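You operate a simulated robot arm through the tools that you are given. There is no shell and no other tool.

You run a simulated robot arm. Do the job below in one go: nothing can be reset, and whatever is moved stays where it is left.

## Task
Clamp the sifter up: levers shut, knobs tight, latch shut.
Fine: Shut the red lever, the blue lever and the yellow latch; turn the black and the white knob to TIGHT. The green knob is tight already.

It is judged by the outcome, as a careful person would: the job done as asked, and still so three seconds after it is handed in. It fails if anything else is knocked over, pushed out of place, dropped, spilled or broken.

## Robot
A 6-joint arm with a two-finger parallel gripper, fixed in place. Base frame: the origin is at the foot of the arm, x ahead of it, y to its left, z up. Readings come in m, degrees, newtons and seconds.
With the tool pointing down near the work surface it reaches from about 0.58 to 0.94 m from the base axis. Its first joint turns from -149.0 to 149.0 degrees. Payload 3.43 kg.
Tool frame: the origin (TCP) lies between the finger pads and is the grasp point; the fingertips stand 0.034 m ahead of it; z points along the fingers, y is the line along which they close. Largest opening 0.128 m; finger width 0.024, thickness 0.012; the body of the gripper, 0.048 by 0.13 m, starts 0.096 m behind the TCP.
Orientation is told as [roll, pitch, yaw] about the base's x, y, z axes, in that order, counted from this pose: with the fingers straight down and closing along the base's y, the tool's x points along the base's -x, its y along +y and its z along -z.

## Interface
- The arm moves only by the tool apply_moves. Its argument "motion" is a list of rows, each a list of 7 numbers: the gripper command, from -1 (shut) to 1 (fully open), values between in proportion, then the shift along the base's x, y, z in m, then the turn, a rotation vector about the base's x, y, z in degrees. In form: [[gripper, dx, dy, dz, rx, ry, rz], ...]. A call has 1 to 20 rows; each row is the pose to reach, as a shift and turn from the pose commanded when the call began. Each row takes 0.2 s and may step no farther than 0.05 m and 8.6 degrees from the row before; otherwise, or with a gripper value out of range, the whole call is refused. Where a pose cannot be reached the arm comes as near as it can. A force on the tool above 90 N (or 10 N above the force at the start of the call, whichever is more), or a blocked arm, ends the call early, and 0.2 s more pass. Each finger travels about 0.108 m/s and halts on what it meets, pressing with about 42 N; the grip force reading is that of the motor and also rises with nothing between the fingers. The clock runs only during rows and for 0.2 s after the last one: add rows that repeat a pose to give the fingers time. The reply holds the time, the measured pose of the TCP, the force on the tool along the base axes, the opening and the grip force, in the units named above and with some noise, with the torque about the TCP (base axes, N m) and any sound that the robot's microphone picked up, and new pictures: "pictures" is both (left out), scene, wrist or none.
- Cameras (640 x 400 px; columns grow to the right, rows downward): "scene" is fixed at [0.0503, 0.6501, 1.6437]; the picture's right is [-0.67, -0.75, 0.00], its down [-0.52, 0.46, -0.72] and it looks along [0.54, -0.48, -0.70] (base axes); focal length 338 px, centre (320, 200). "wrist" rides on the gripper at [0.076, -0.011, -0.16] in the tool frame; the picture's right is [0.15, 0.99, 0.00], its down [-0.88, 0.13, -0.46] and it looks along [-0.45, 0.07, 0.89] (tool axes); focal length 234 px, centre (320, 200). There is no depth. A picture from a camera that has moved, and an enlarged one, comes with that camera's place and axes in the base frame and with its lens.
- raise_lower(by): slides the trunk up (or, below 0, down) by that many m; the arm rides with it, the base frame stays. It gives what a move gives, with no picture.
- close_up(camera, box): a new picture of the part [left, top, right, bottom] of that camera's present view, enlarged. No time passes.
- hand_in(): hands the job in; it is judged then, once.

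Nothing tells you positions but the pictures and the camera data. Unless the task says otherwise, let go and move clear before handing in.

The tools are called after "Call:" as name(argument=value, ...) on one line, values as JSON. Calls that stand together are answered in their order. apply_moves: Moves the arm, as the interface text tells. Its arguments: {"type":"object","properties":{"motion":{"type":"array","items":{"type":"array","items":{"type":"number"}}},"pictures":{"type":"string","enum":["both","scene","wrist","none"]}},"required":["motion"]} The other tools are called the same way: raise_lower (by) slides the trunk up or down; close_up (camera, box) takes an enlarged picture of a part of a camera's view; hand_in () hands the job in.

At the start:

```text
clock: 0.0
eef_pos: [0.8276, -0.0105, 1.1638]
tool_rot: [0.0, -1.3, 0.0]
contact_force: [64.8, -0.9, -114.8]
wrist_torque: [0.18, 1.32, 0.1]
grip_width: 0.128
finger_force: 0.1
trunk travel left (down, up): [-0.65, 0.06]
```

scene: 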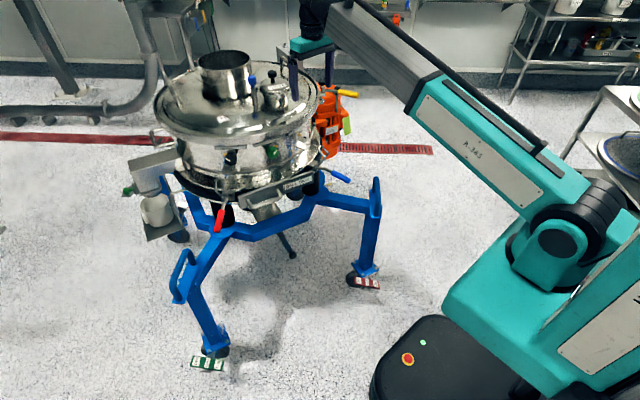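
wrist: 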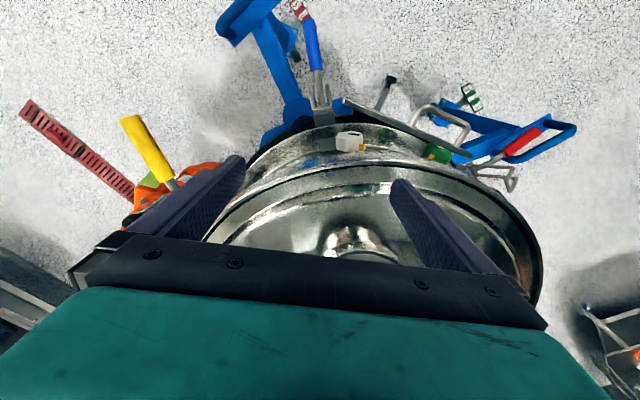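

I see a vibrating sifter on a blue stand, with levers (red, blue), a yellow latch at the orange motor and several knobs. I'll start with enlarged pictures to work out where each thing is.

Call:
close_up(camera="scene", box=[120, 30, 400, 205])

Call:
close_up(camera="scene", box=[110, 120, 250, 250])

Call:
close_up(camera="scene", box=[220, 50, 400, 200])

Call:
close_up(camera="wrist", box=[200, 0, 600, 250])

```text
2.29 times, centred on (260, 118) of scene
camera zoom: at [0.0503, 0.6501, 1.6437], right [-0.67, -0.75, 0.0], down [-0.52, 0.46, -0.72], along [0.54, -0.48, -0.7], focal length 773 px, centre (457, 389)
```

zoom: 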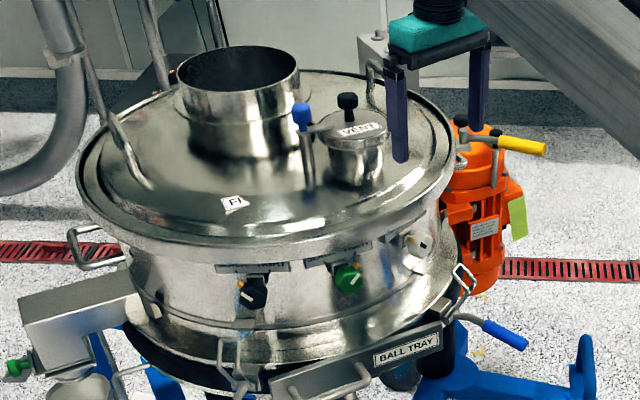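

```text
3.08 times, centred on (180, 185) of scene
camera zoom: at [0.0503, 0.6501, 1.6437], right [-0.67, -0.75, 0.0], down [-0.52, 0.46, -0.72], along [0.54, -0.48, -0.7], focal length 1040 px, centre (751, 246)
```

zoom: 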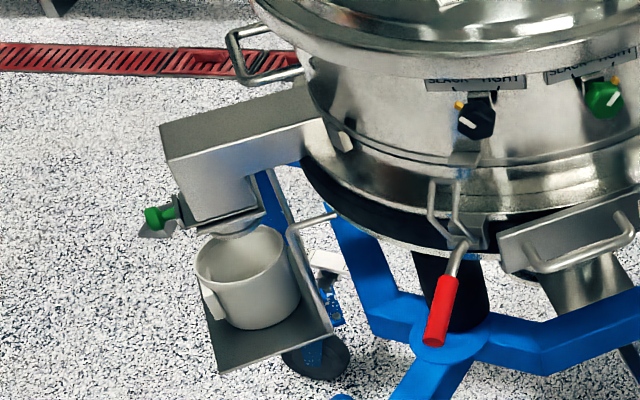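

```text
2.67 times, centred on (310, 125) of scene
camera zoom: at [0.0503, 0.6501, 1.6437], right [-0.67, -0.75, 0.0], down [-0.52, 0.46, -0.72], along [0.54, -0.48, -0.7], focal length 902 px, centre (347, 400)
```

zoom: 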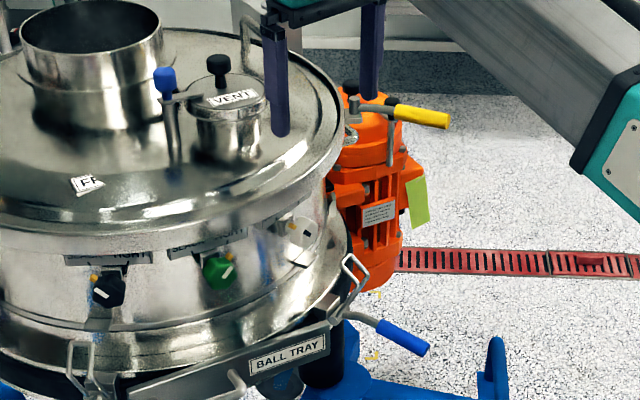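

```text
1.60 times, centred on (400, 125) of wrist
camera zoom: at [0.7486, -0.0202, 1.3218], right [-0.15, 0.99, 0.0], down [0.87, 0.13, 0.48], along [0.47, 0.07, -0.88], focal length 375 px, centre (192, 320)
```

zoom: 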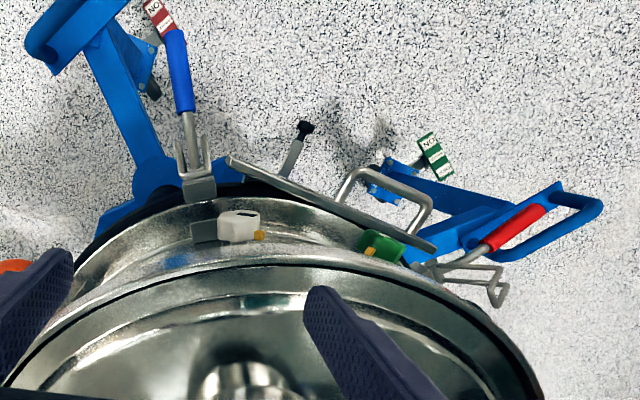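

The blue lever tip looks to be near (0.67, -0.05, 0.84), the red tip near (0.79, 0.43, 0.83), the yellow tip near (0.83, -0.22, 1.05), and the knobs at about z 0.99 on a shell centred near (1.10, 0.07). The force reading at the start is odd, so I'll hold still for a moment and read it again.

Call:
apply_moves(motion=[[1, 0, 0, 0, 0, 0, 0]], pictures="none")

```text
clock: 0.4
eef_pos: [0.8275, -0.0096, 1.1641]
tool_rot: [0.0, -1.5, 0.1]
contact_force: [20.7, 0.1, -34.7]
wrist_torque: [-0.07, 0.68, -0.02]
grip_width: 0.1281
finger_force: 0.1
trunk travel left (down, up): [-0.65, 0.06]
```

The force is settling, so it was only a start-up transient. I'll back off from the lid and tilt the wrist camera toward the front of the sifter for a better look.

Call:
apply_moves(motion=[[1, -0.03, 0, 0.01, 0, -5, 0], [1, -0.06, 0, 0.02, 0, -10, 0], [1, -0.09, 0, 0.02, 0, -15, 0], [1, -0.12, 0, 0.02, 0, -20, 0], [1, -0.15, 0, 0.02, 0, -25, 0], [1, -0.18, 0, 0.02, 0, -25, 0], [1, -0.18, 0, 0.02, 0, -25, 0]])

```text
clock: 2.0
eef_pos: [0.648, -0.0086, 1.184]
tool_rot: [0.0, -26.3, 0.0]
contact_force: [-0.6, 0.1, 0.2]
wrist_torque: [0.0, 0.02, 0.04]
grip_width: 0.1277
finger_force: 0.1
trunk travel left (down, up): [-0.65, 0.06]
camera wrist: at [0.5092, -0.0204, 1.2937], right [-0.13, 0.99, -0.07], down [0.59, 0.13, 0.8], along [0.8, 0.07, -0.6], focal length 234 px, centre (320, 200)
```

scene: 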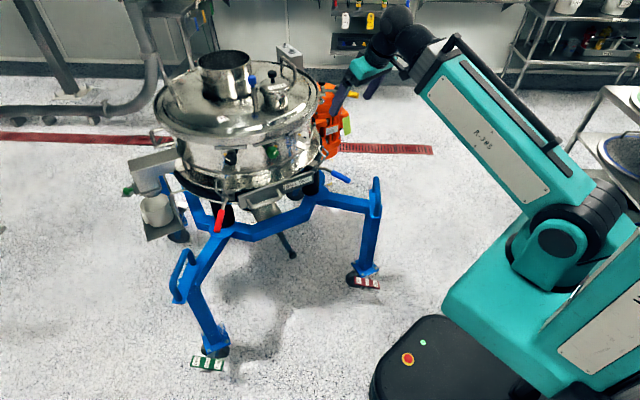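
wrist: 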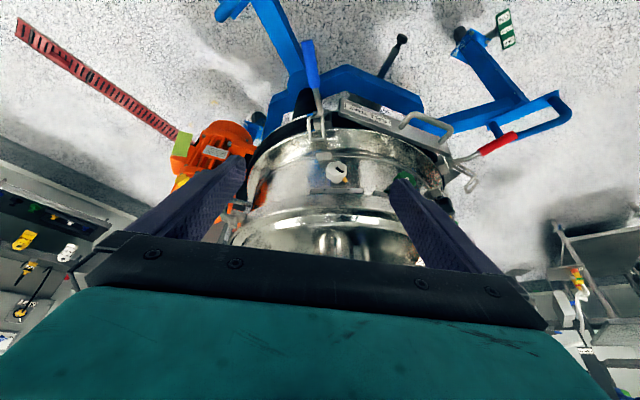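

Call:
close_up(camera="wrist", box=[230, 60, 430, 220])

Call:
close_up(camera="wrist", box=[380, 90, 540, 220])

Call:
close_up(camera="scene", box=[290, 70, 370, 130])

Call:
close_up(camera="scene", box=[200, 130, 340, 220])

```text
2.50 times, centred on (330, 140) of wrist
camera zoom: at [0.5092, -0.0204, 1.2937], right [-0.13, 0.99, -0.07], down [0.59, 0.13, 0.8], along [0.8, 0.07, -0.6], focal length 585 px, centre (295, 350)
```

zoom: 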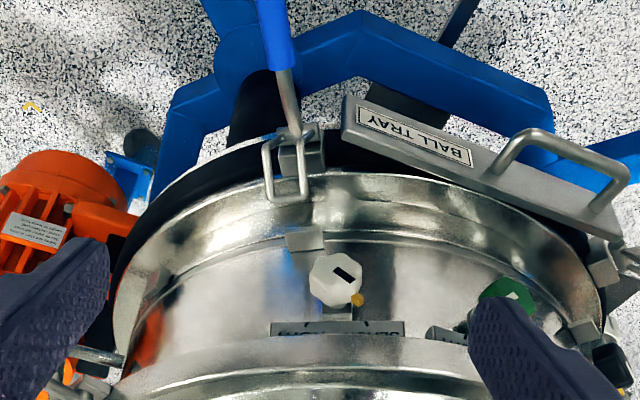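

```text
3.08 times, centred on (460, 155) of wrist
camera zoom: at [0.5092, -0.0204, 1.2937], right [-0.13, 0.99, -0.07], down [0.59, 0.13, 0.8], along [0.8, 0.07, -0.6], focal length 720 px, centre (-111, 338)
```

zoom: 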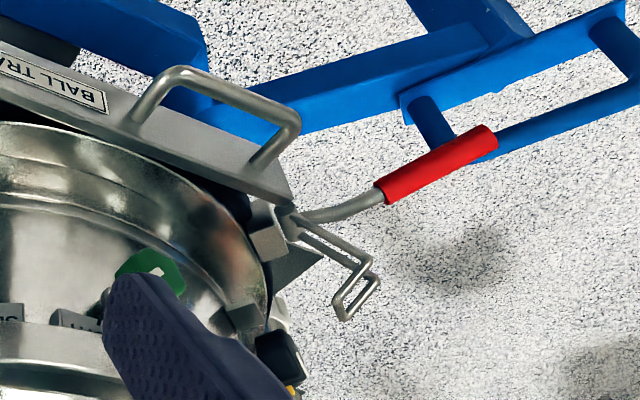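

```text
6.67 times, centred on (330, 100) of scene
camera zoom: at [0.0503, 0.6501, 1.6437], right [-0.67, -0.75, 0.0], down [-0.52, 0.46, -0.72], along [0.54, -0.48, -0.7], focal length 2254 px, centre (253, 867)
```

zoom: 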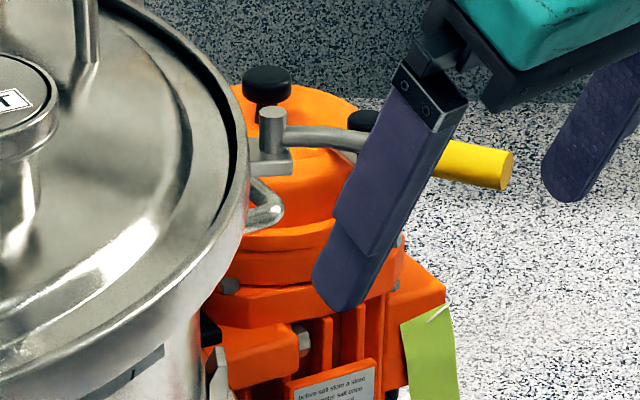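

```text
4.44 times, centred on (270, 175) of scene
camera zoom: at [0.0503, 0.6501, 1.6437], right [-0.67, -0.75, 0.0], down [-0.52, 0.46, -0.72], along [0.54, -0.48, -0.7], focal length 1503 px, centre (542, 311)
```

zoom: 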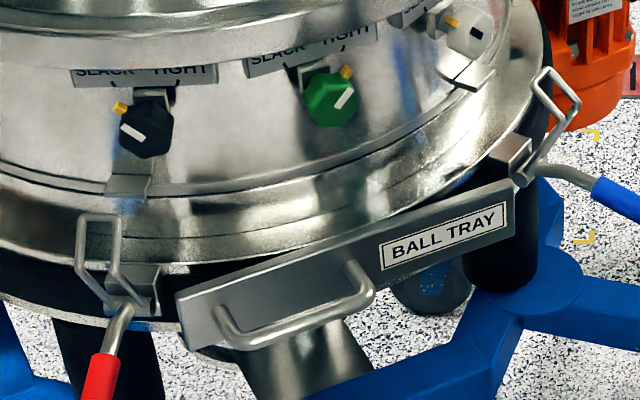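

The knob nubs of black and white sit on the SLACK side, green's on TIGHT. I'll look more closely at the lever mechanisms and the latch from this vantage point before choosing swing directions.

Call:
close_up(camera="scene", box=[200, 170, 250, 240])

Call:
close_up(camera="scene", box=[300, 140, 360, 190])

Call:
close_up(camera="wrist", box=[280, 60, 360, 130])

Call:
close_up(camera="wrist", box=[180, 100, 260, 240])

```text
5.71 times, centred on (225, 205) of scene
camera zoom: at [0.0503, 0.6501, 1.6437], right [-0.67, -0.75, 0.0], down [-0.52, 0.46, -0.72], along [0.54, -0.48, -0.7], focal length 1932 px, centre (863, 171)
```

zoom: 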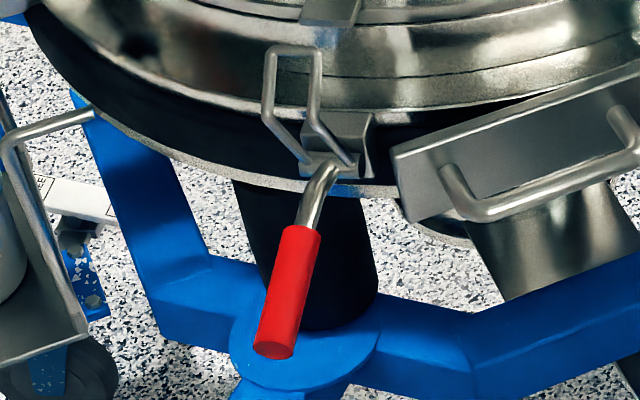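

```text
8.00 times, centred on (330, 165) of scene
camera zoom: at [0.0503, 0.6501, 1.6437], right [-0.67, -0.75, 0.0], down [-0.52, 0.46, -0.72], along [0.54, -0.48, -0.7], focal length 2705 px, centre (240, 480)
```

zoom: 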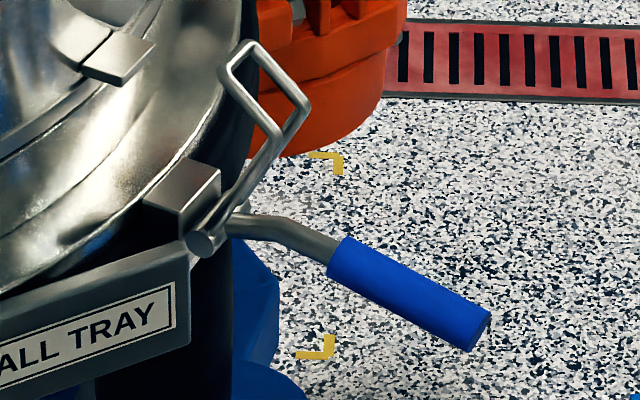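

```text
5.71 times, centred on (320, 95) of wrist
camera zoom: at [0.5092, -0.0204, 1.2937], right [-0.13, 0.99, -0.07], down [0.59, 0.13, 0.8], along [0.8, 0.07, -0.6], focal length 1338 px, centre (320, 800)
```

zoom: 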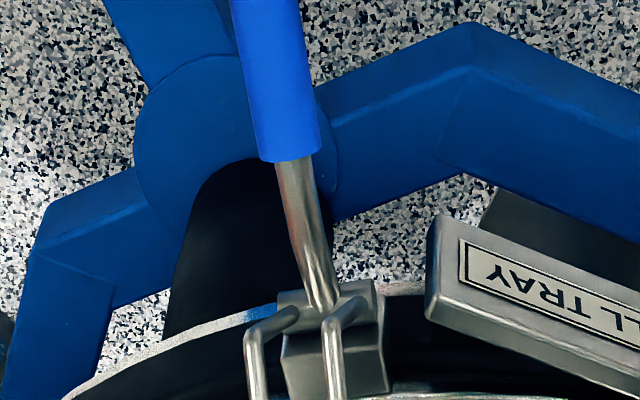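

```text
2.86 times, centred on (220, 170) of wrist
camera zoom: at [0.5092, -0.0204, 1.2937], right [-0.13, 0.99, -0.07], down [0.59, 0.13, 0.8], along [0.8, 0.07, -0.6], focal length 669 px, centre (606, 286)
```

zoom: 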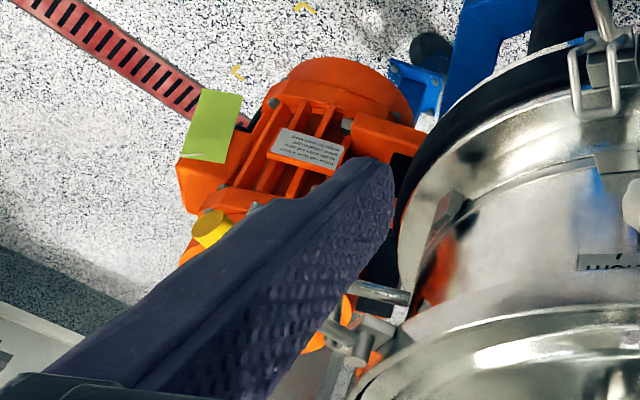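

The lever barrels are horizontal, with the handles sticking straight out and the wire bails leaning off their catches. I'll lower the trunk a little so the wrist camera sees the clamps and knobs from the front.

Call:
raise_lower(by=-0.15)

Call:
close_up(camera="wrist", box=[0, 0, 640, 400])

```text
clock: 3.8
eef_pos: [0.6455, -0.0096, 1.0351]
tool_rot: [0.0, -26.4, 0.1]
contact_force: [0.2, -1.0, 0.0]
wrist_torque: [0.04, 0.02, 0.0]
grip_width: 0.1281
finger_force: 0.0
trunk travel left (down, up): [-0.5, 0.21]
```

```text
1.00 times, centred on (320, 200) of wrist (not enlarged: the box is as wide or as high as the picture)
camera zoom: at [0.5092, -0.0204, 1.1437], right [-0.13, 0.99, -0.07], down [0.59, 0.13, 0.8], along [0.8, 0.07, -0.6], focal length 234 px, centre (320, 200)
```

zoom: 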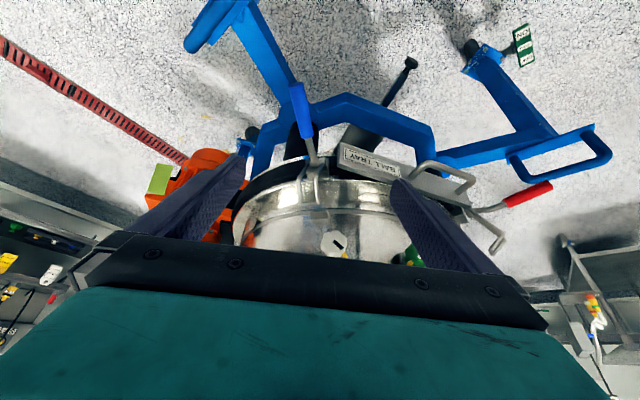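

Call:
close_up(camera="wrist", box=[250, 70, 410, 190])

Call:
close_up(camera="wrist", box=[290, 170, 390, 260])

Call:
close_up(camera="wrist", box=[420, 150, 580, 270])

```text
3.33 times, centred on (330, 130) of wrist
camera zoom: at [0.5092, -0.0204, 1.1437], right [-0.13, 0.99, -0.07], down [0.59, 0.13, 0.8], along [0.8, 0.07, -0.6], focal length 781 px, centre (287, 433)
```

zoom: 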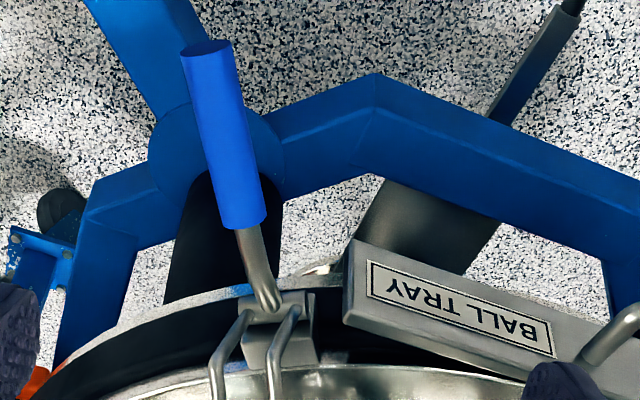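

```text
4.44 times, centred on (340, 215) of wrist
camera zoom: at [0.5092, -0.0204, 1.1437], right [-0.13, 0.99, -0.07], down [0.59, 0.13, 0.8], along [0.8, 0.07, -0.6], focal length 1041 px, centre (231, 133)
```

zoom: 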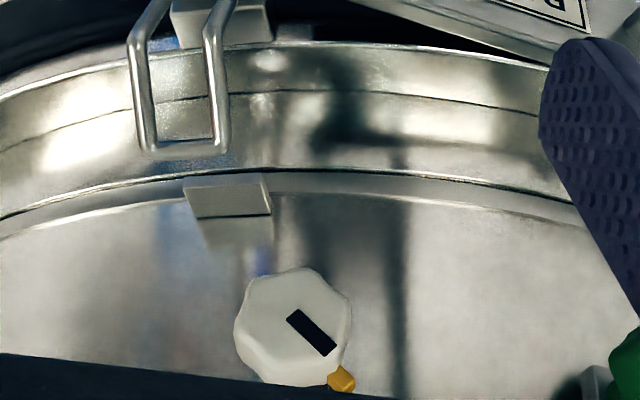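

```text
3.33 times, centred on (500, 210) of wrist
camera zoom: at [0.5092, -0.0204, 1.1437], right [-0.13, 0.99, -0.07], down [0.59, 0.13, 0.8], along [0.8, 0.07, -0.6], focal length 781 px, centre (-280, 167)
```

zoom: 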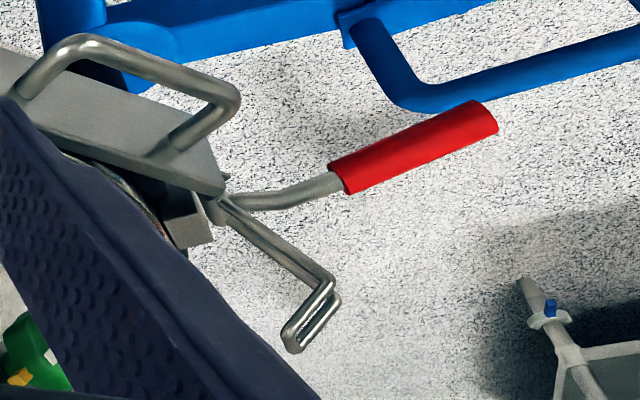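

The blue lever's pivot should be near (0.79, -0.01, 0.854) and its grip spans roughly (0.747, -0.028) to (0.672, -0.05). I'll yaw the tool to match the lever and hover just short of the grip.

Call:
apply_moves(motion=[[0.6, 0.005, -0.01, -0.03, 0, 0, 5.8], [0.2, 0.01, -0.02, -0.06, 0, 0, 11.6], [0, 0.015, -0.03, -0.09, 0, 0, 17.4], [0, 0.0205, -0.042, -0.115, 0, 0, 17.4], [0, 0.0205, -0.042, -0.115, 0, 0, 17.4]])

```text
clock: 5.0
eef_pos: [0.6668, -0.0521, 0.9195]
tool_rot: [0.1, -26.4, 17.6]
contact_force: [-0.3, -0.1, -0.1]
wrist_torque: [0.04, 0.02, 0.01]
grip_width: 0.0639
finger_force: 0.1
trunk travel left (down, up): [-0.5, 0.21]
camera wrist: at [0.5395, -0.1033, 1.0284], right [-0.42, 0.9, -0.07], down [0.52, 0.3, 0.8], along [0.74, 0.3, -0.6], focal length 234 px, centre (320, 200)
```

scene: 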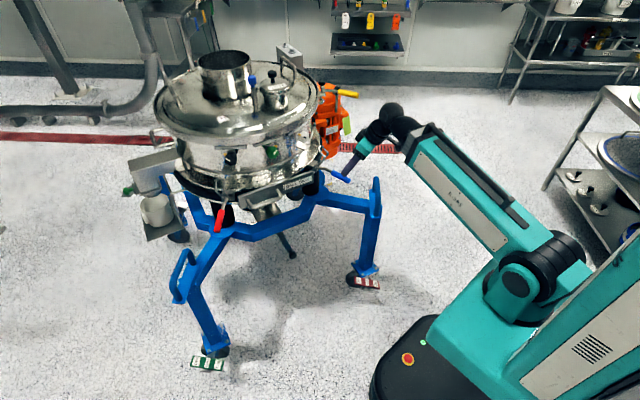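
wrist: 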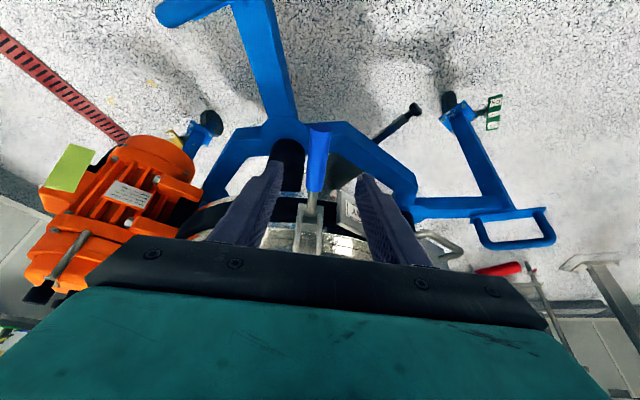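

The handle is centred between the fingers and lined up with the tool. I'll advance along the fingers and grip it.

Call:
apply_moves(motion=[[0, 0.011, 0.0032, -0.0255, 0, 0, 0], [0, 0.022, 0.0064, -0.051, 0, 0, 0], [0, 0.033, 0.0096, -0.0765, 0, 0, 0], [-1, 0.033, 0.0096, -0.0765, 0, 0, 0], [-1, 0.033, 0.0096, -0.0765, 0, 0, 0], [-1, 0.033, 0.0096, -0.0765, 0, 0, 0]])

```text
clock: 6.3
eef_pos: [0.7019, -0.0438, 0.843]
tool_rot: [-0.2, -26.3, 17.5]
contact_force: [5.6, -10.3, -0.8]
wrist_torque: [-0.36, -0.19, 1.22]
grip_width: 0.0219
finger_force: 45.1
trunk travel left (down, up): [-0.5, 0.21]
camera wrist: at [0.573, -0.0953, 0.9521], right [-0.42, 0.9, -0.07], down [0.52, 0.3, 0.8], along [0.74, 0.3, -0.6], focal length 234 px, centre (320, 200)
```

scene: 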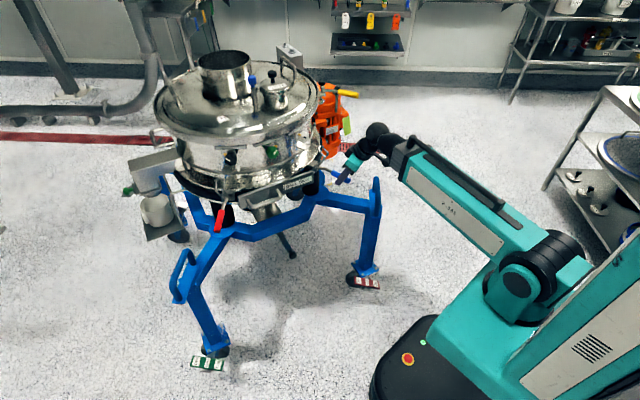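
wrist: 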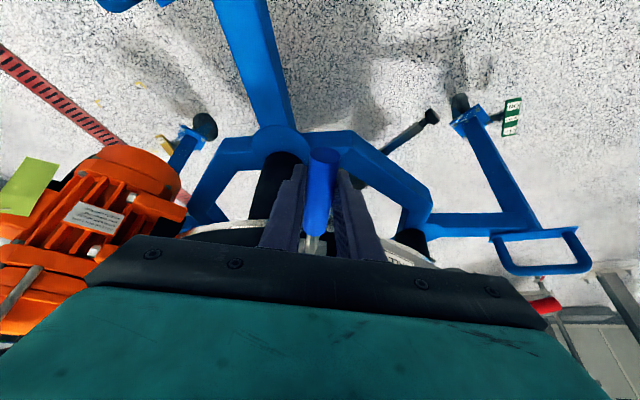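

Grip confirmed at about 22 mm. I'll test the downward swing with a small arc and watch the force.

Call:
apply_moves(motion=[[-1, 0.0009, 0.0003, -0.0066, 1.2, -3.82, 0], [-1, 0.0025, 0.0008, -0.0132, 2.39, -7.63, 0]], pictures="none")

```text
clock: 7.0
eef_pos: [0.7016, -0.0436, 0.8286]
tool_rot: [-0.1, -34.0, 17.5]
contact_force: [-6.1, -16.5, -6.5]
wrist_torque: [-0.6, 0.25, 0.86]
grip_width: 0.0217
finger_force: 45.2
trunk travel left (down, up): [-0.5, 0.21]
```

It moved freely downward. I'll continue along the arc and check with pictures.

Call:
apply_moves(motion=[[-1, 0.0037, 0.0012, -0.0118, 2.21, -7.06, 0], [-1, 0.0093, 0.0029, -0.0238, 4.6, -14.69, 0], [-1, 0.0165, 0.0052, -0.0349, 7.0, -22.3, 0], [-1, 0.025, 0.0078, -0.0449, 9.39, -29.96, 0]])

```text
clock: 8.0
eef_pos: [0.7514, -0.0272, 0.7737]
tool_rot: [0.5, -65.3, 18.9]
contact_force: [-47.6, 51.8, -29.5]
wrist_torque: [-0.17, -0.3, 0.23]
grip_width: 0.0216
finger_force: 44.9
out of reach, approached as far as the arm can: row 1, 2, 3, 4
trunk travel left (down, up): [-0.5, 0.21]
camera wrist: at [0.5897, -0.0953, 0.7724], right [-0.39, 0.91, -0.13], down [-0.08, 0.1, 0.99], along [0.92, 0.39, 0.04], focal length 234 px, centre (320, 200)
```

scene: 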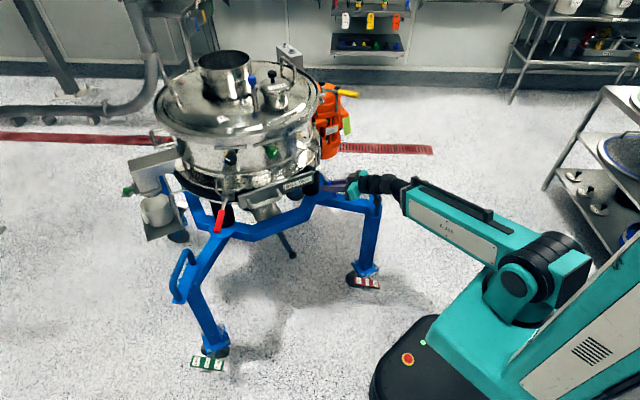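
wrist: 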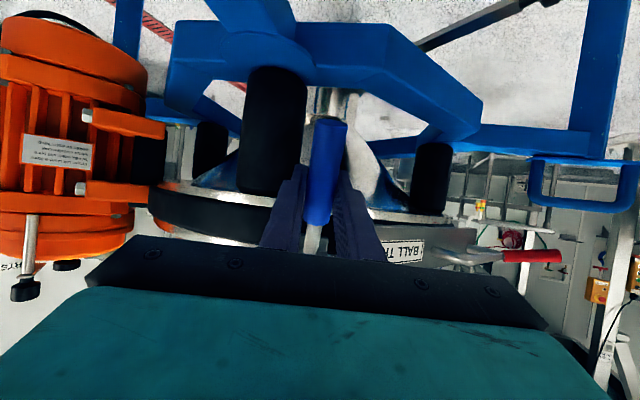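

The lever has swung to about 60° below horizontal, but the arm is at its reach limit in this posture. I'll let go, look, and then lower the trunk to finish the swing.

Call:
apply_moves(motion=[[-0.4, 0, 0, 0, 0, 0, 0], [0, 0, 0, 0, 0, 0, 0], [0, 0, 0, 0, 0, 0, 0]])

```text
clock: 8.8
eef_pos: [0.756, -0.0405, 0.7761]
tool_rot: [-0.1, -65.8, 17.3]
contact_force: [0.1, 0.2, -0.8]
wrist_torque: [0.02, 0.01, -0.04]
grip_width: 0.0639
finger_force: 0.0
trunk travel left (down, up): [-0.5, 0.21]
camera wrist: at [0.5913, -0.1024, 0.7736], right [-0.35, 0.93, -0.13], down [-0.09, 0.11, 0.99], along [0.93, 0.36, 0.04], focal length 234 px, centre (320, 200)
```

scene: 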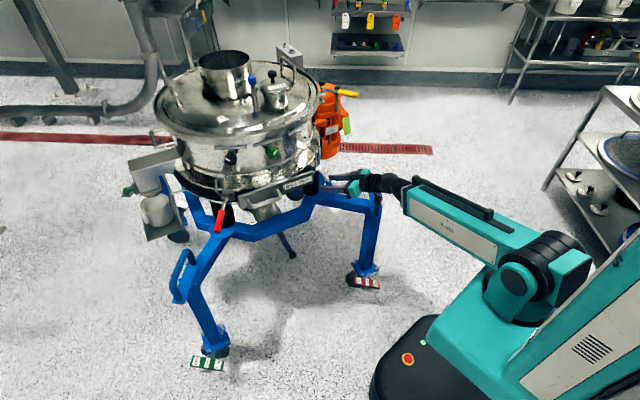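
wrist: 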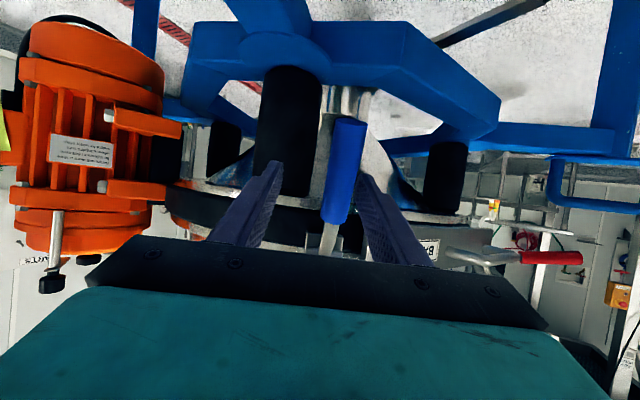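

The blue lever now hangs about 60° down and stayed there. I'll back the open fingers off it before lowering the trunk.

Call:
apply_moves(motion=[[0, -0.02, -0.006, 0.015, 0, 0, 0], [0, -0.04, -0.012, 0.03, 0, 0, 0], [0, -0.06, -0.018, 0.05, -1.5, 4.8, 0], [0, -0.08, -0.024, 0.07, -3, 9.5, 0]], pictures="wrist")

```text
clock: 9.8
eef_pos: [0.7432, -0.0702, 0.8411]
tool_rot: [1.3, -55.1, 17.6]
contact_force: [-0.7, 67.2, -16.2]
wrist_torque: [-0.46, 0.6, -0.54]
grip_width: 0.1006
finger_force: 32.8
out of reach, approached as far as the arm can: row 1, 2, 3, 4
trunk travel left (down, up): [-0.5, 0.21]
camera wrist: at [0.5835, -0.1371, 0.8702], right [-0.4, 0.91, -0.11], down [0.09, 0.15, 0.98], along [0.91, 0.38, -0.14], focal length 234 px, centre (320, 200)
```

wrist: 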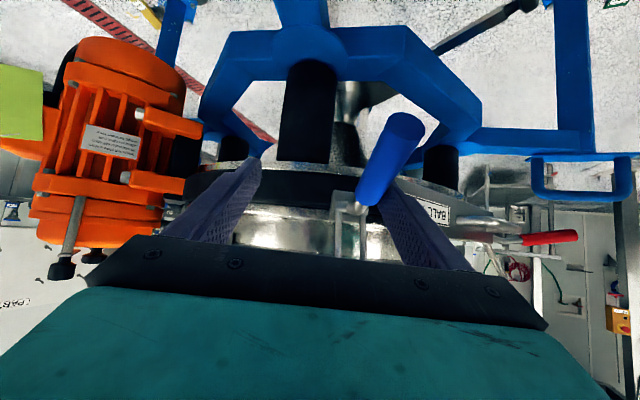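

The retreat went out of reach and a finger dragged the blue lever partway back up with a sideways load. I'll first open wider and shift sideways to unload it, then un-pitch into a reachable pose.

Call:
apply_moves(motion=[[0.6, -0.003, 0.01, 0, 0, 0, 0], [0.6, -0.006, 0.02, 0, 0, 0, 0], [0.6, -0.009, 0.029, 0, 0, 0, 0]], pictures="wrist")

```text
clock: 10.6
eef_pos: [0.7527, -0.0607, 0.8421]
tool_rot: [-0.2, -55.7, 17.5]
contact_force: [-0.2, 0.3, -0.6]
wrist_torque: [0.01, 0.05, -0.01]
grip_width: 0.1023
finger_force: 0.2
out of reach, approached as far as the arm can: row 1, 2, 3
trunk travel left (down, up): [-0.5, 0.21]
camera wrist: at [0.5897, -0.1227, 0.8689], right [-0.37, 0.92, -0.12], down [0.07, 0.16, 0.98], along [0.92, 0.36, -0.13], focal length 234 px, centre (320, 200)
```

wrist: 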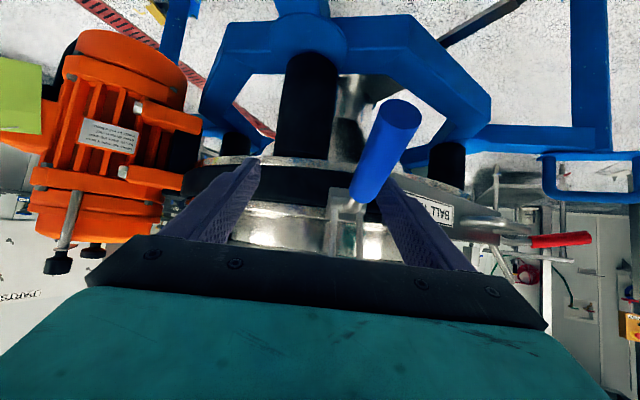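

Unloaded now. Next I'll un-pitch the tool back to a reachable posture, straddling the lever.

Call:
apply_moves(motion=[[0.6, 0.01, 0, 0.01, -2.3, 7.4, 0], [0.6, 0.015, 0, 0.02, -4.6, 14.8, 0], [0.6, 0.02, 0, 0.03, -6.9, 22.2, 0], [0.6, 0.02, 0, 0.045, -8.0, 25.5, 0]], pictures="wrist")

```text
clock: 11.6
eef_pos: [0.7707, -0.0604, 0.8876]
tool_rot: [0.0, -28.9, 17.5]
contact_force: [0.3, -0.5, -0.4]
wrist_torque: [0.04, 0.02, -0.02]
grip_width: 0.1027
finger_force: 0.0
trunk travel left (down, up): [-0.5, 0.21]
camera wrist: at [0.6381, -0.1128, 0.9892], right [-0.42, 0.91, -0.07], down [0.49, 0.29, 0.82], along [0.77, 0.31, -0.56], focal length 234 px, centre (320, 200)
```

wrist: 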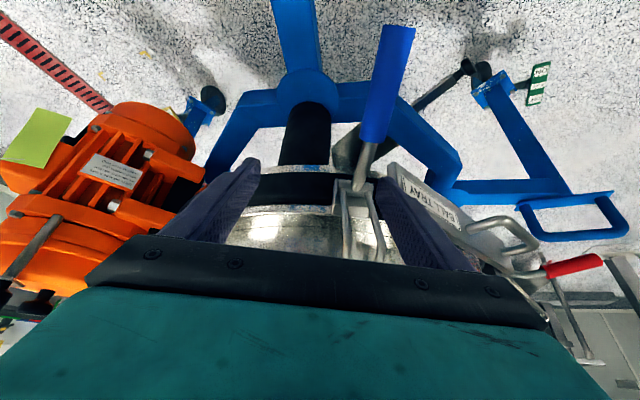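

I'm in a reachable pose again, with the fingers around the bail. I'll withdraw up and back along the fingers, clear of the lever.

Call:
apply_moves(motion=[[0.6, -0.015, -0.002, 0.03, 0, 0, 0], [0.6, -0.035, -0.006, 0.06, 0, 0, 0], [0.6, -0.065, -0.01, 0.08, 0, 0, 0], [0.6, -0.1, -0.014, 0.08, 0, 0, 0]], pictures="wrist")

```text
clock: 12.6
eef_pos: [0.672, -0.0739, 0.9655]
tool_rot: [0.0, -29.1, 17.5]
contact_force: [0.1, 0.5, -0.3]
wrist_torque: [0.0, 0.03, 0.0]
grip_width: 0.1025
finger_force: 0.1
trunk travel left (down, up): [-0.5, 0.21]
camera wrist: at [0.5377, -0.1276, 1.0692], right [-0.42, 0.91, -0.07], down [0.49, 0.29, 0.82], along [0.77, 0.31, -0.56], focal length 234 px, centre (320, 200)
```

wrist: 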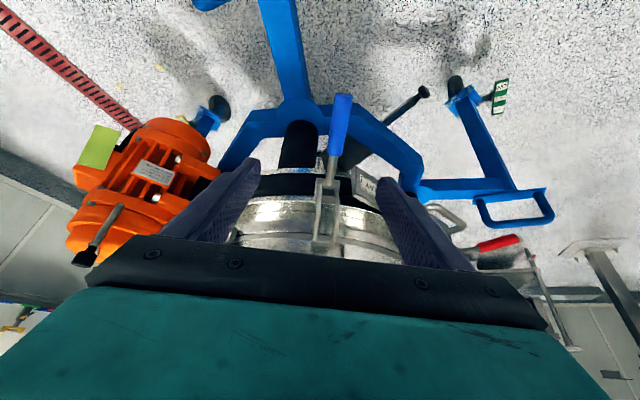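

Call:
close_up(camera="wrist", box=[280, 80, 400, 260])

Call:
close_up(camera="scene", box=[290, 130, 370, 200])

```text
2.22 times, centred on (340, 170) of wrist
camera zoom: at [0.5377, -0.1276, 1.0692], right [-0.42, 0.91, -0.07], down [0.49, 0.29, 0.82], along [0.77, 0.31, -0.56], focal length 520 px, centre (276, 267)
```

zoom: 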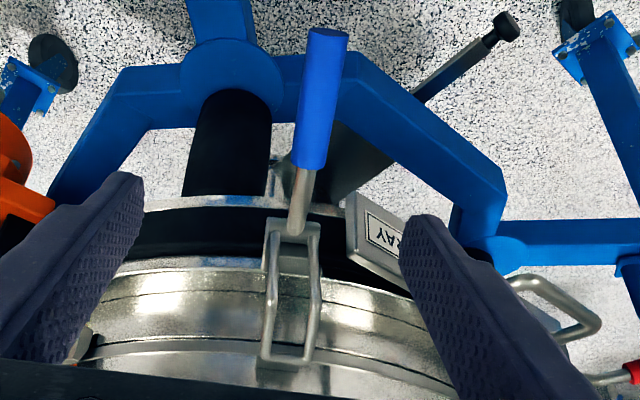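

```text
5.71 times, centred on (330, 165) of scene
camera zoom: at [0.0503, 0.6501, 1.6437], right [-0.67, -0.75, 0.0], down [-0.52, 0.46, -0.72], along [0.54, -0.48, -0.7], focal length 1932 px, centre (263, 400)
```

zoom: 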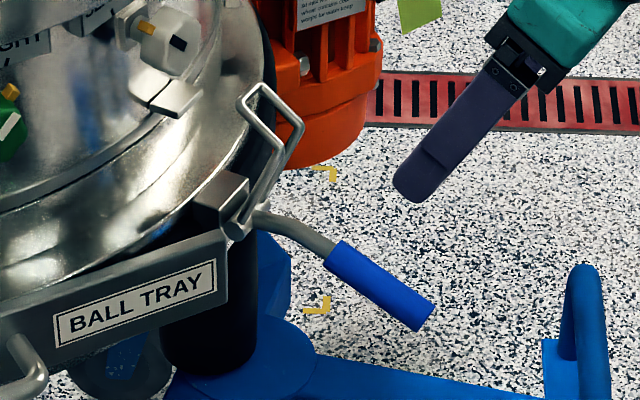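

The bail moved toward its catch as the lever went down, so down is the shutting direction. I'll raise the arm and lower the trunk so the arm has reach with the tool near horizontal.

Call:
apply_moves(motion=[[0.6, 0, 0, 0.04, 0, 0, 0], [0.6, -0.01, 0, 0.08, 0, 0, 0], [0.6, -0.02, 0, 0.12, 0, 0, 0], [0.6, -0.03, 0, 0.15, 0, 0, 0]], pictures="none")

Call:
raise_lower(by=-0.2)

```text
clock: 13.6
eef_pos: [0.6402, -0.0741, 1.1167]
tool_rot: [-0.1, -29.0, 17.4]
contact_force: [0.8, 0.5, 0.7]
wrist_torque: [0.01, -0.03, -0.01]
grip_width: 0.1025
finger_force: 0.0
trunk travel left (down, up): [-0.5, 0.21]
```

```text
clock: 15.7
eef_pos: [0.6406, -0.0742, 0.9173]
tool_rot: [-0.2, -29.1, 17.5]
contact_force: [0.5, -0.3, -0.7]
wrist_torque: [-0.01, 0.01, -0.01]
grip_width: 0.1024
finger_force: 0.1
trunk travel left (down, up): [-0.3, 0.41]
```

Call:
apply_moves(motion=[[0.2, 0.004, 0.005, -0.01, 1.94, -6.2, 0], [0, 0.008, 0.01, -0.02, 3.88, -12.4, 0], [0, 0.012, 0.015, -0.035, 5.83, -18.6, 0], [0, 0.0125, 0.02, -0.05, 7.77, -24.8, 0], [0, 0.0125, 0.02, -0.05, 7.77, -24.8, 0]])

```text
clock: 16.9
eef_pos: [0.7059, -0.0695, 0.8915]
tool_rot: [0.0, -55.0, 17.5]
contact_force: [0.0, 0.2, -0.1]
wrist_torque: [0.01, 0.01, -0.03]
grip_width: 0.0638
finger_force: 0.0
out of reach, approached as far as the arm can: row 3, 4, 5
trunk travel left (down, up): [-0.3, 0.41]
camera wrist: at [0.5433, -0.1311, 0.9212], right [-0.38, 0.92, -0.12], down [0.09, 0.16, 0.98], along [0.92, 0.36, -0.14], focal length 234 px, centre (320, 200)
```

scene: 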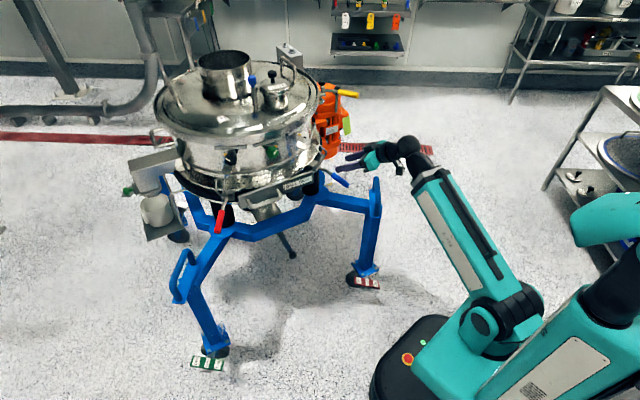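
wrist: 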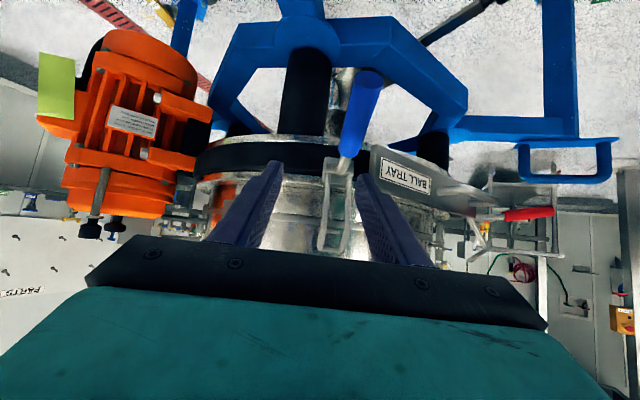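

The arm folds too tightly at this height; a lower trunk should give room because the wrist then sits well above the shoulder. I'll go up and back, then lower the trunk further.

Call:
apply_moves(motion=[[0, -0.01, 0, 0.04, 0, 0, 0], [0, -0.03, 0, 0.08, 0, 0, 0], [0, -0.05, 0, 0.12, 0, 0, 0], [0, -0.08, 0, 0.16, 0, 0, 0], [0, -0.1, 0, 0.2, 0, 0, 0]], pictures="none")

Call:
raise_lower(by=-0.25)

```text
clock: 18.1
eef_pos: [0.6049, -0.0658, 1.0922]
tool_rot: [-0.1, -55.0, 17.5]
contact_force: [-0.6, 0.0, -0.2]
wrist_torque: [0.03, -0.04, 0.01]
grip_width: 0.0641
finger_force: 0.0
trunk travel left (down, up): [-0.3, 0.41]
```

```text
clock: 20.7
eef_pos: [0.6053, -0.067, 0.8405]
tool_rot: [-0.1, -55.0, 17.5]
contact_force: [0.2, 0.5, -0.3]
wrist_torque: [0.01, 0.0, 0.02]
grip_width: 0.0639
finger_force: 0.0
trunk travel left (down, up): [-0.05, 0.66]
```

Call:
close_up(camera="wrist", box=[0, 0, 640, 400])

Call:
close_up(camera="scene", box=[280, 100, 640, 400])

```text
1.00 times, centred on (320, 200) of wrist (not enlarged: the box is as wide or as high as the picture)
camera zoom: at [0.4429, -0.1291, 0.8705], right [-0.38, 0.92, -0.12], down [0.09, 0.17, 0.98], along [0.92, 0.36, -0.14], focal length 234 px, centre (320, 200)
```

zoom: 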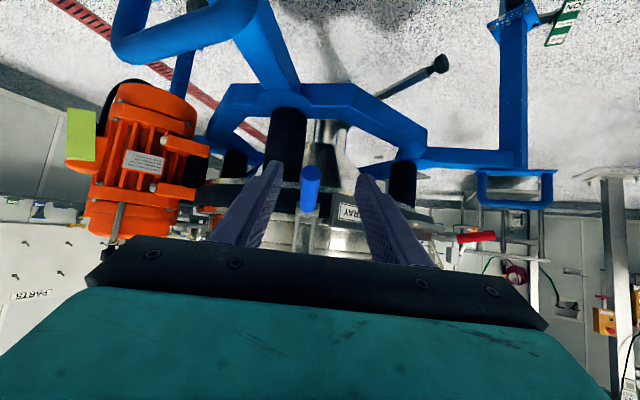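

```text
1.33 times, centred on (460, 250) of scene
camera zoom: at [0.0503, 0.6501, 1.6437], right [-0.67, -0.75, 0.0], down [-0.52, 0.46, -0.72], along [0.54, -0.48, -0.7], focal length 451 px, centre (133, 133)
```

zoom: 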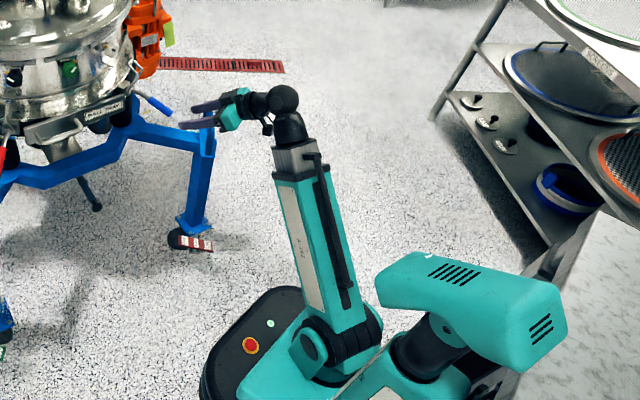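

The low trunk gives a comfortable posture. Now I'll advance onto the blue lever again and grip it.

Call:
apply_moves(motion=[[0, 0.034, 0.01, -0.009, 0, 0, 0], [0, 0.068, 0.02, -0.018, 0, 0, 0], [0, 0.1027, 0.0303, -0.0265, 0, 0, 0], [-1, 0.1027, 0.0303, -0.0265, 0, 0, 0], [-1, 0.1027, 0.0303, -0.0265, 0, 0, 0], [-1, 0.1027, 0.0303, -0.0265, 0, 0, 0]], pictures="wrist")

```text
clock: 22.1
eef_pos: [0.71, -0.041, 0.8152]
tool_rot: [-0.5, -55.0, 17.5]
contact_force: [20.1, -28.0, 4.3]
wrist_torque: [-0.22, -0.37, 1.56]
grip_width: 0.022
finger_force: 44.9
trunk travel left (down, up): [-0.05, 0.66]
camera wrist: at [0.5476, -0.1023, 0.8436], right [-0.37, 0.92, -0.12], down [0.09, 0.17, 0.98], along [0.92, 0.35, -0.14], focal length 234 px, centre (320, 200)
```

wrist: 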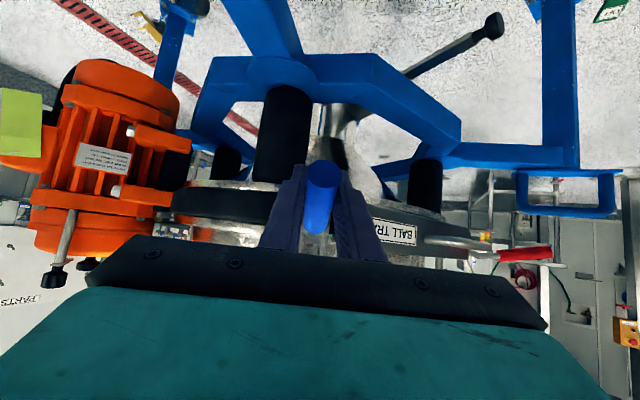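

Call:
apply_moves(motion=[[-1, 0.0079, -0.0041, -0.0116, 1.35, -4.29, 0], [-1, 0.0155, -0.0017, -0.0222, 2.7, -8.58, 0], [-1, 0.0245, 0.0011, -0.0316, 4.05, -12.87, 0], [-1, 0.0346, 0.0043, -0.0396, 5.4, -17.16, 0]], pictures="wrist")

```text
clock: 23.1
eef_pos: [0.7399, -0.0303, 0.7697]
tool_rot: [0.4, -72.0, 17.5]
contact_force: [-53.3, -6.8, -36.0]
wrist_torque: [-0.31, -1.33, 0.65]
grip_width: 0.022
finger_force: 45.2
trunk travel left (down, up): [-0.05, 0.66]
camera wrist: at [0.5771, -0.0946, 0.7457], right [-0.35, 0.93, -0.14], down [-0.19, 0.07, 0.98], along [0.92, 0.37, 0.15], focal length 234 px, centre (320, 200)
```

wrist: 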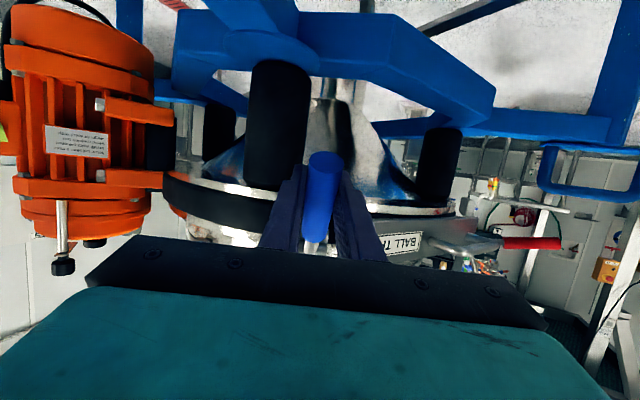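

The lever is moving but I'm compressing it toward its pivot slightly. I've re-estimated the pivot as about 1 cm lower, so I'll relieve that and continue down.

Call:
apply_moves(motion=[[-1, -0.0014, 0.0027, -0.0068, 0, 0, 0], [-1, 0.0065, 0.0052, -0.0127, 0.9, -2.86, 0], [-1, 0.0179, 0.0088, -0.019, 1.8, -5.7, 0], [-1, 0.0179, 0.0088, -0.019, 1.8, -5.7, 0]], pictures="wrist")

```text
clock: 24.1
eef_pos: [0.7615, -0.0243, 0.754]
tool_rot: [0.1, -78.7, 17.4]
contact_force: [-26.4, -9.7, -24.9]
wrist_torque: [-0.17, -1.39, 0.48]
grip_width: 0.0217
finger_force: 44.9
trunk travel left (down, up): [-0.05, 0.66]
camera wrist: at [0.6013, -0.0853, 0.7109], right [-0.33, 0.93, -0.14], down [-0.3, 0.04, 0.95], along [0.9, 0.35, 0.27], focal length 234 px, centre (320, 200)
```

wrist: 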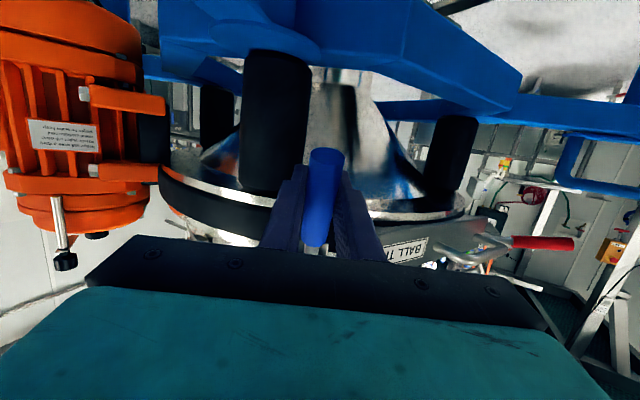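

Call:
apply_moves(motion=[[-1, 0.0061, 0.0019, -0.004, 0.45, -1.4, 0], [-1, 0.0122, 0.0038, -0.0066, 0.9, -2.86, 0], [-1, 0.0185, 0.0058, -0.0083, 1.35, -4.3, 0], [-1, 0.0248, 0.0078, -0.0095, 1.8, -5.7, 0]], pictures="wrist")

```text
clock: 25.1
eef_pos: [0.7863, -0.0146, 0.7449]
tool_rot: [1.5, -84.7, 16.2]
contact_force: [-21.6, -3.8, -27.4]
wrist_torque: [0.21, -1.62, 0.1]
grip_width: 0.0218
finger_force: 45.2
trunk travel left (down, up): [-0.05, 0.66]
camera wrist: at [0.6315, -0.0752, 0.6835], right [-0.31, 0.94, -0.14], down [-0.39, 0.01, 0.92], along [0.86, 0.34, 0.37], focal length 234 px, centre (320, 200)
```

wrist: 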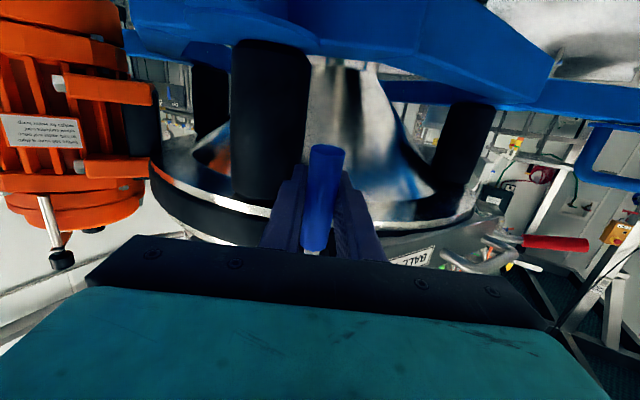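

Call:
apply_moves(motion=[[-1, 0.006, 0.0019, -0.0015, 0, -1.0, 0], [-1, 0.0125, 0.0039, -0.002, 0, -2.0, 0], [-1, 0.0185, 0.0058, -0.002, 0, -2.0, 0]], pictures="wrist")

```text
clock: 25.9
eef_pos: [0.8014, -0.0106, 0.7456]
tool_rot: [-9.3, -86.8, 27.1]
contact_force: [-67.0, -11.6, -22.6]
wrist_torque: [0.8, 0.05, -0.13]
grip_width: 0.0218
finger_force: 44.6
trunk travel left (down, up): [-0.05, 0.66]
camera wrist: at [0.6497, -0.07, 0.6791], right [-0.31, 0.94, -0.16], down [-0.43, 0.01, 0.9], along [0.85, 0.34, 0.4], focal length 234 px, centre (320, 200)
```

wrist: 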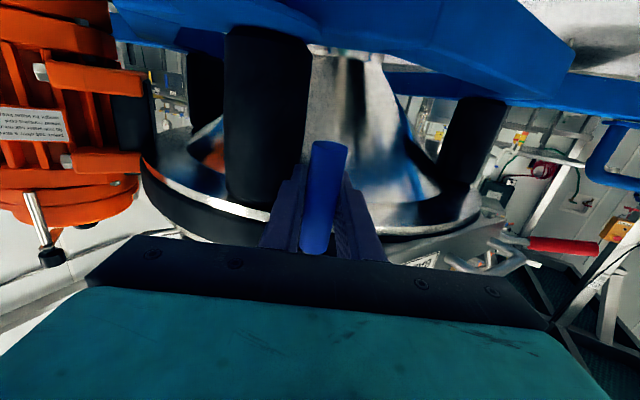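

Resistance rose at about vertical, which looks like the shut stop. I'll open the fingers and see whether the lever stays.

Call:
apply_moves(motion=[[-0.5, 0, 0, 0, 0, 0, 0], [0, 0, 0, 0, 0, 0, 0], [0.2, -0.02, -0.006, 0, 0, 0, 0]])

```text
clock: 26.7
eef_pos: [0.7835, -0.0151, 0.7452]
tool_rot: [-10.9, -86.9, 28.5]
contact_force: [-0.2, 0.2, 1.0]
wrist_torque: [0.01, -0.01, 0.02]
grip_width: 0.0766
finger_force: 0.0
trunk travel left (down, up): [-0.05, 0.66]
camera wrist: at [0.6322, -0.0756, 0.6782], right [-0.3, 0.94, -0.16], down [-0.43, 0.01, 0.9], along [0.85, 0.34, 0.4], focal length 234 px, centre (320, 200)
```

scene: 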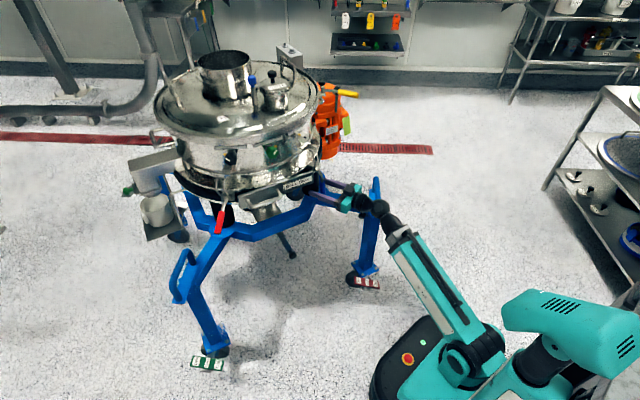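
wrist: 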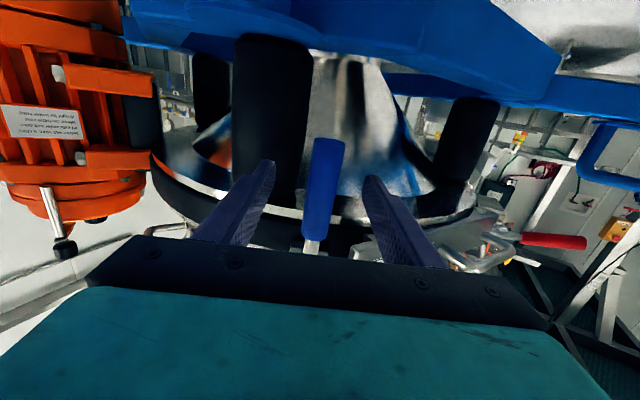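

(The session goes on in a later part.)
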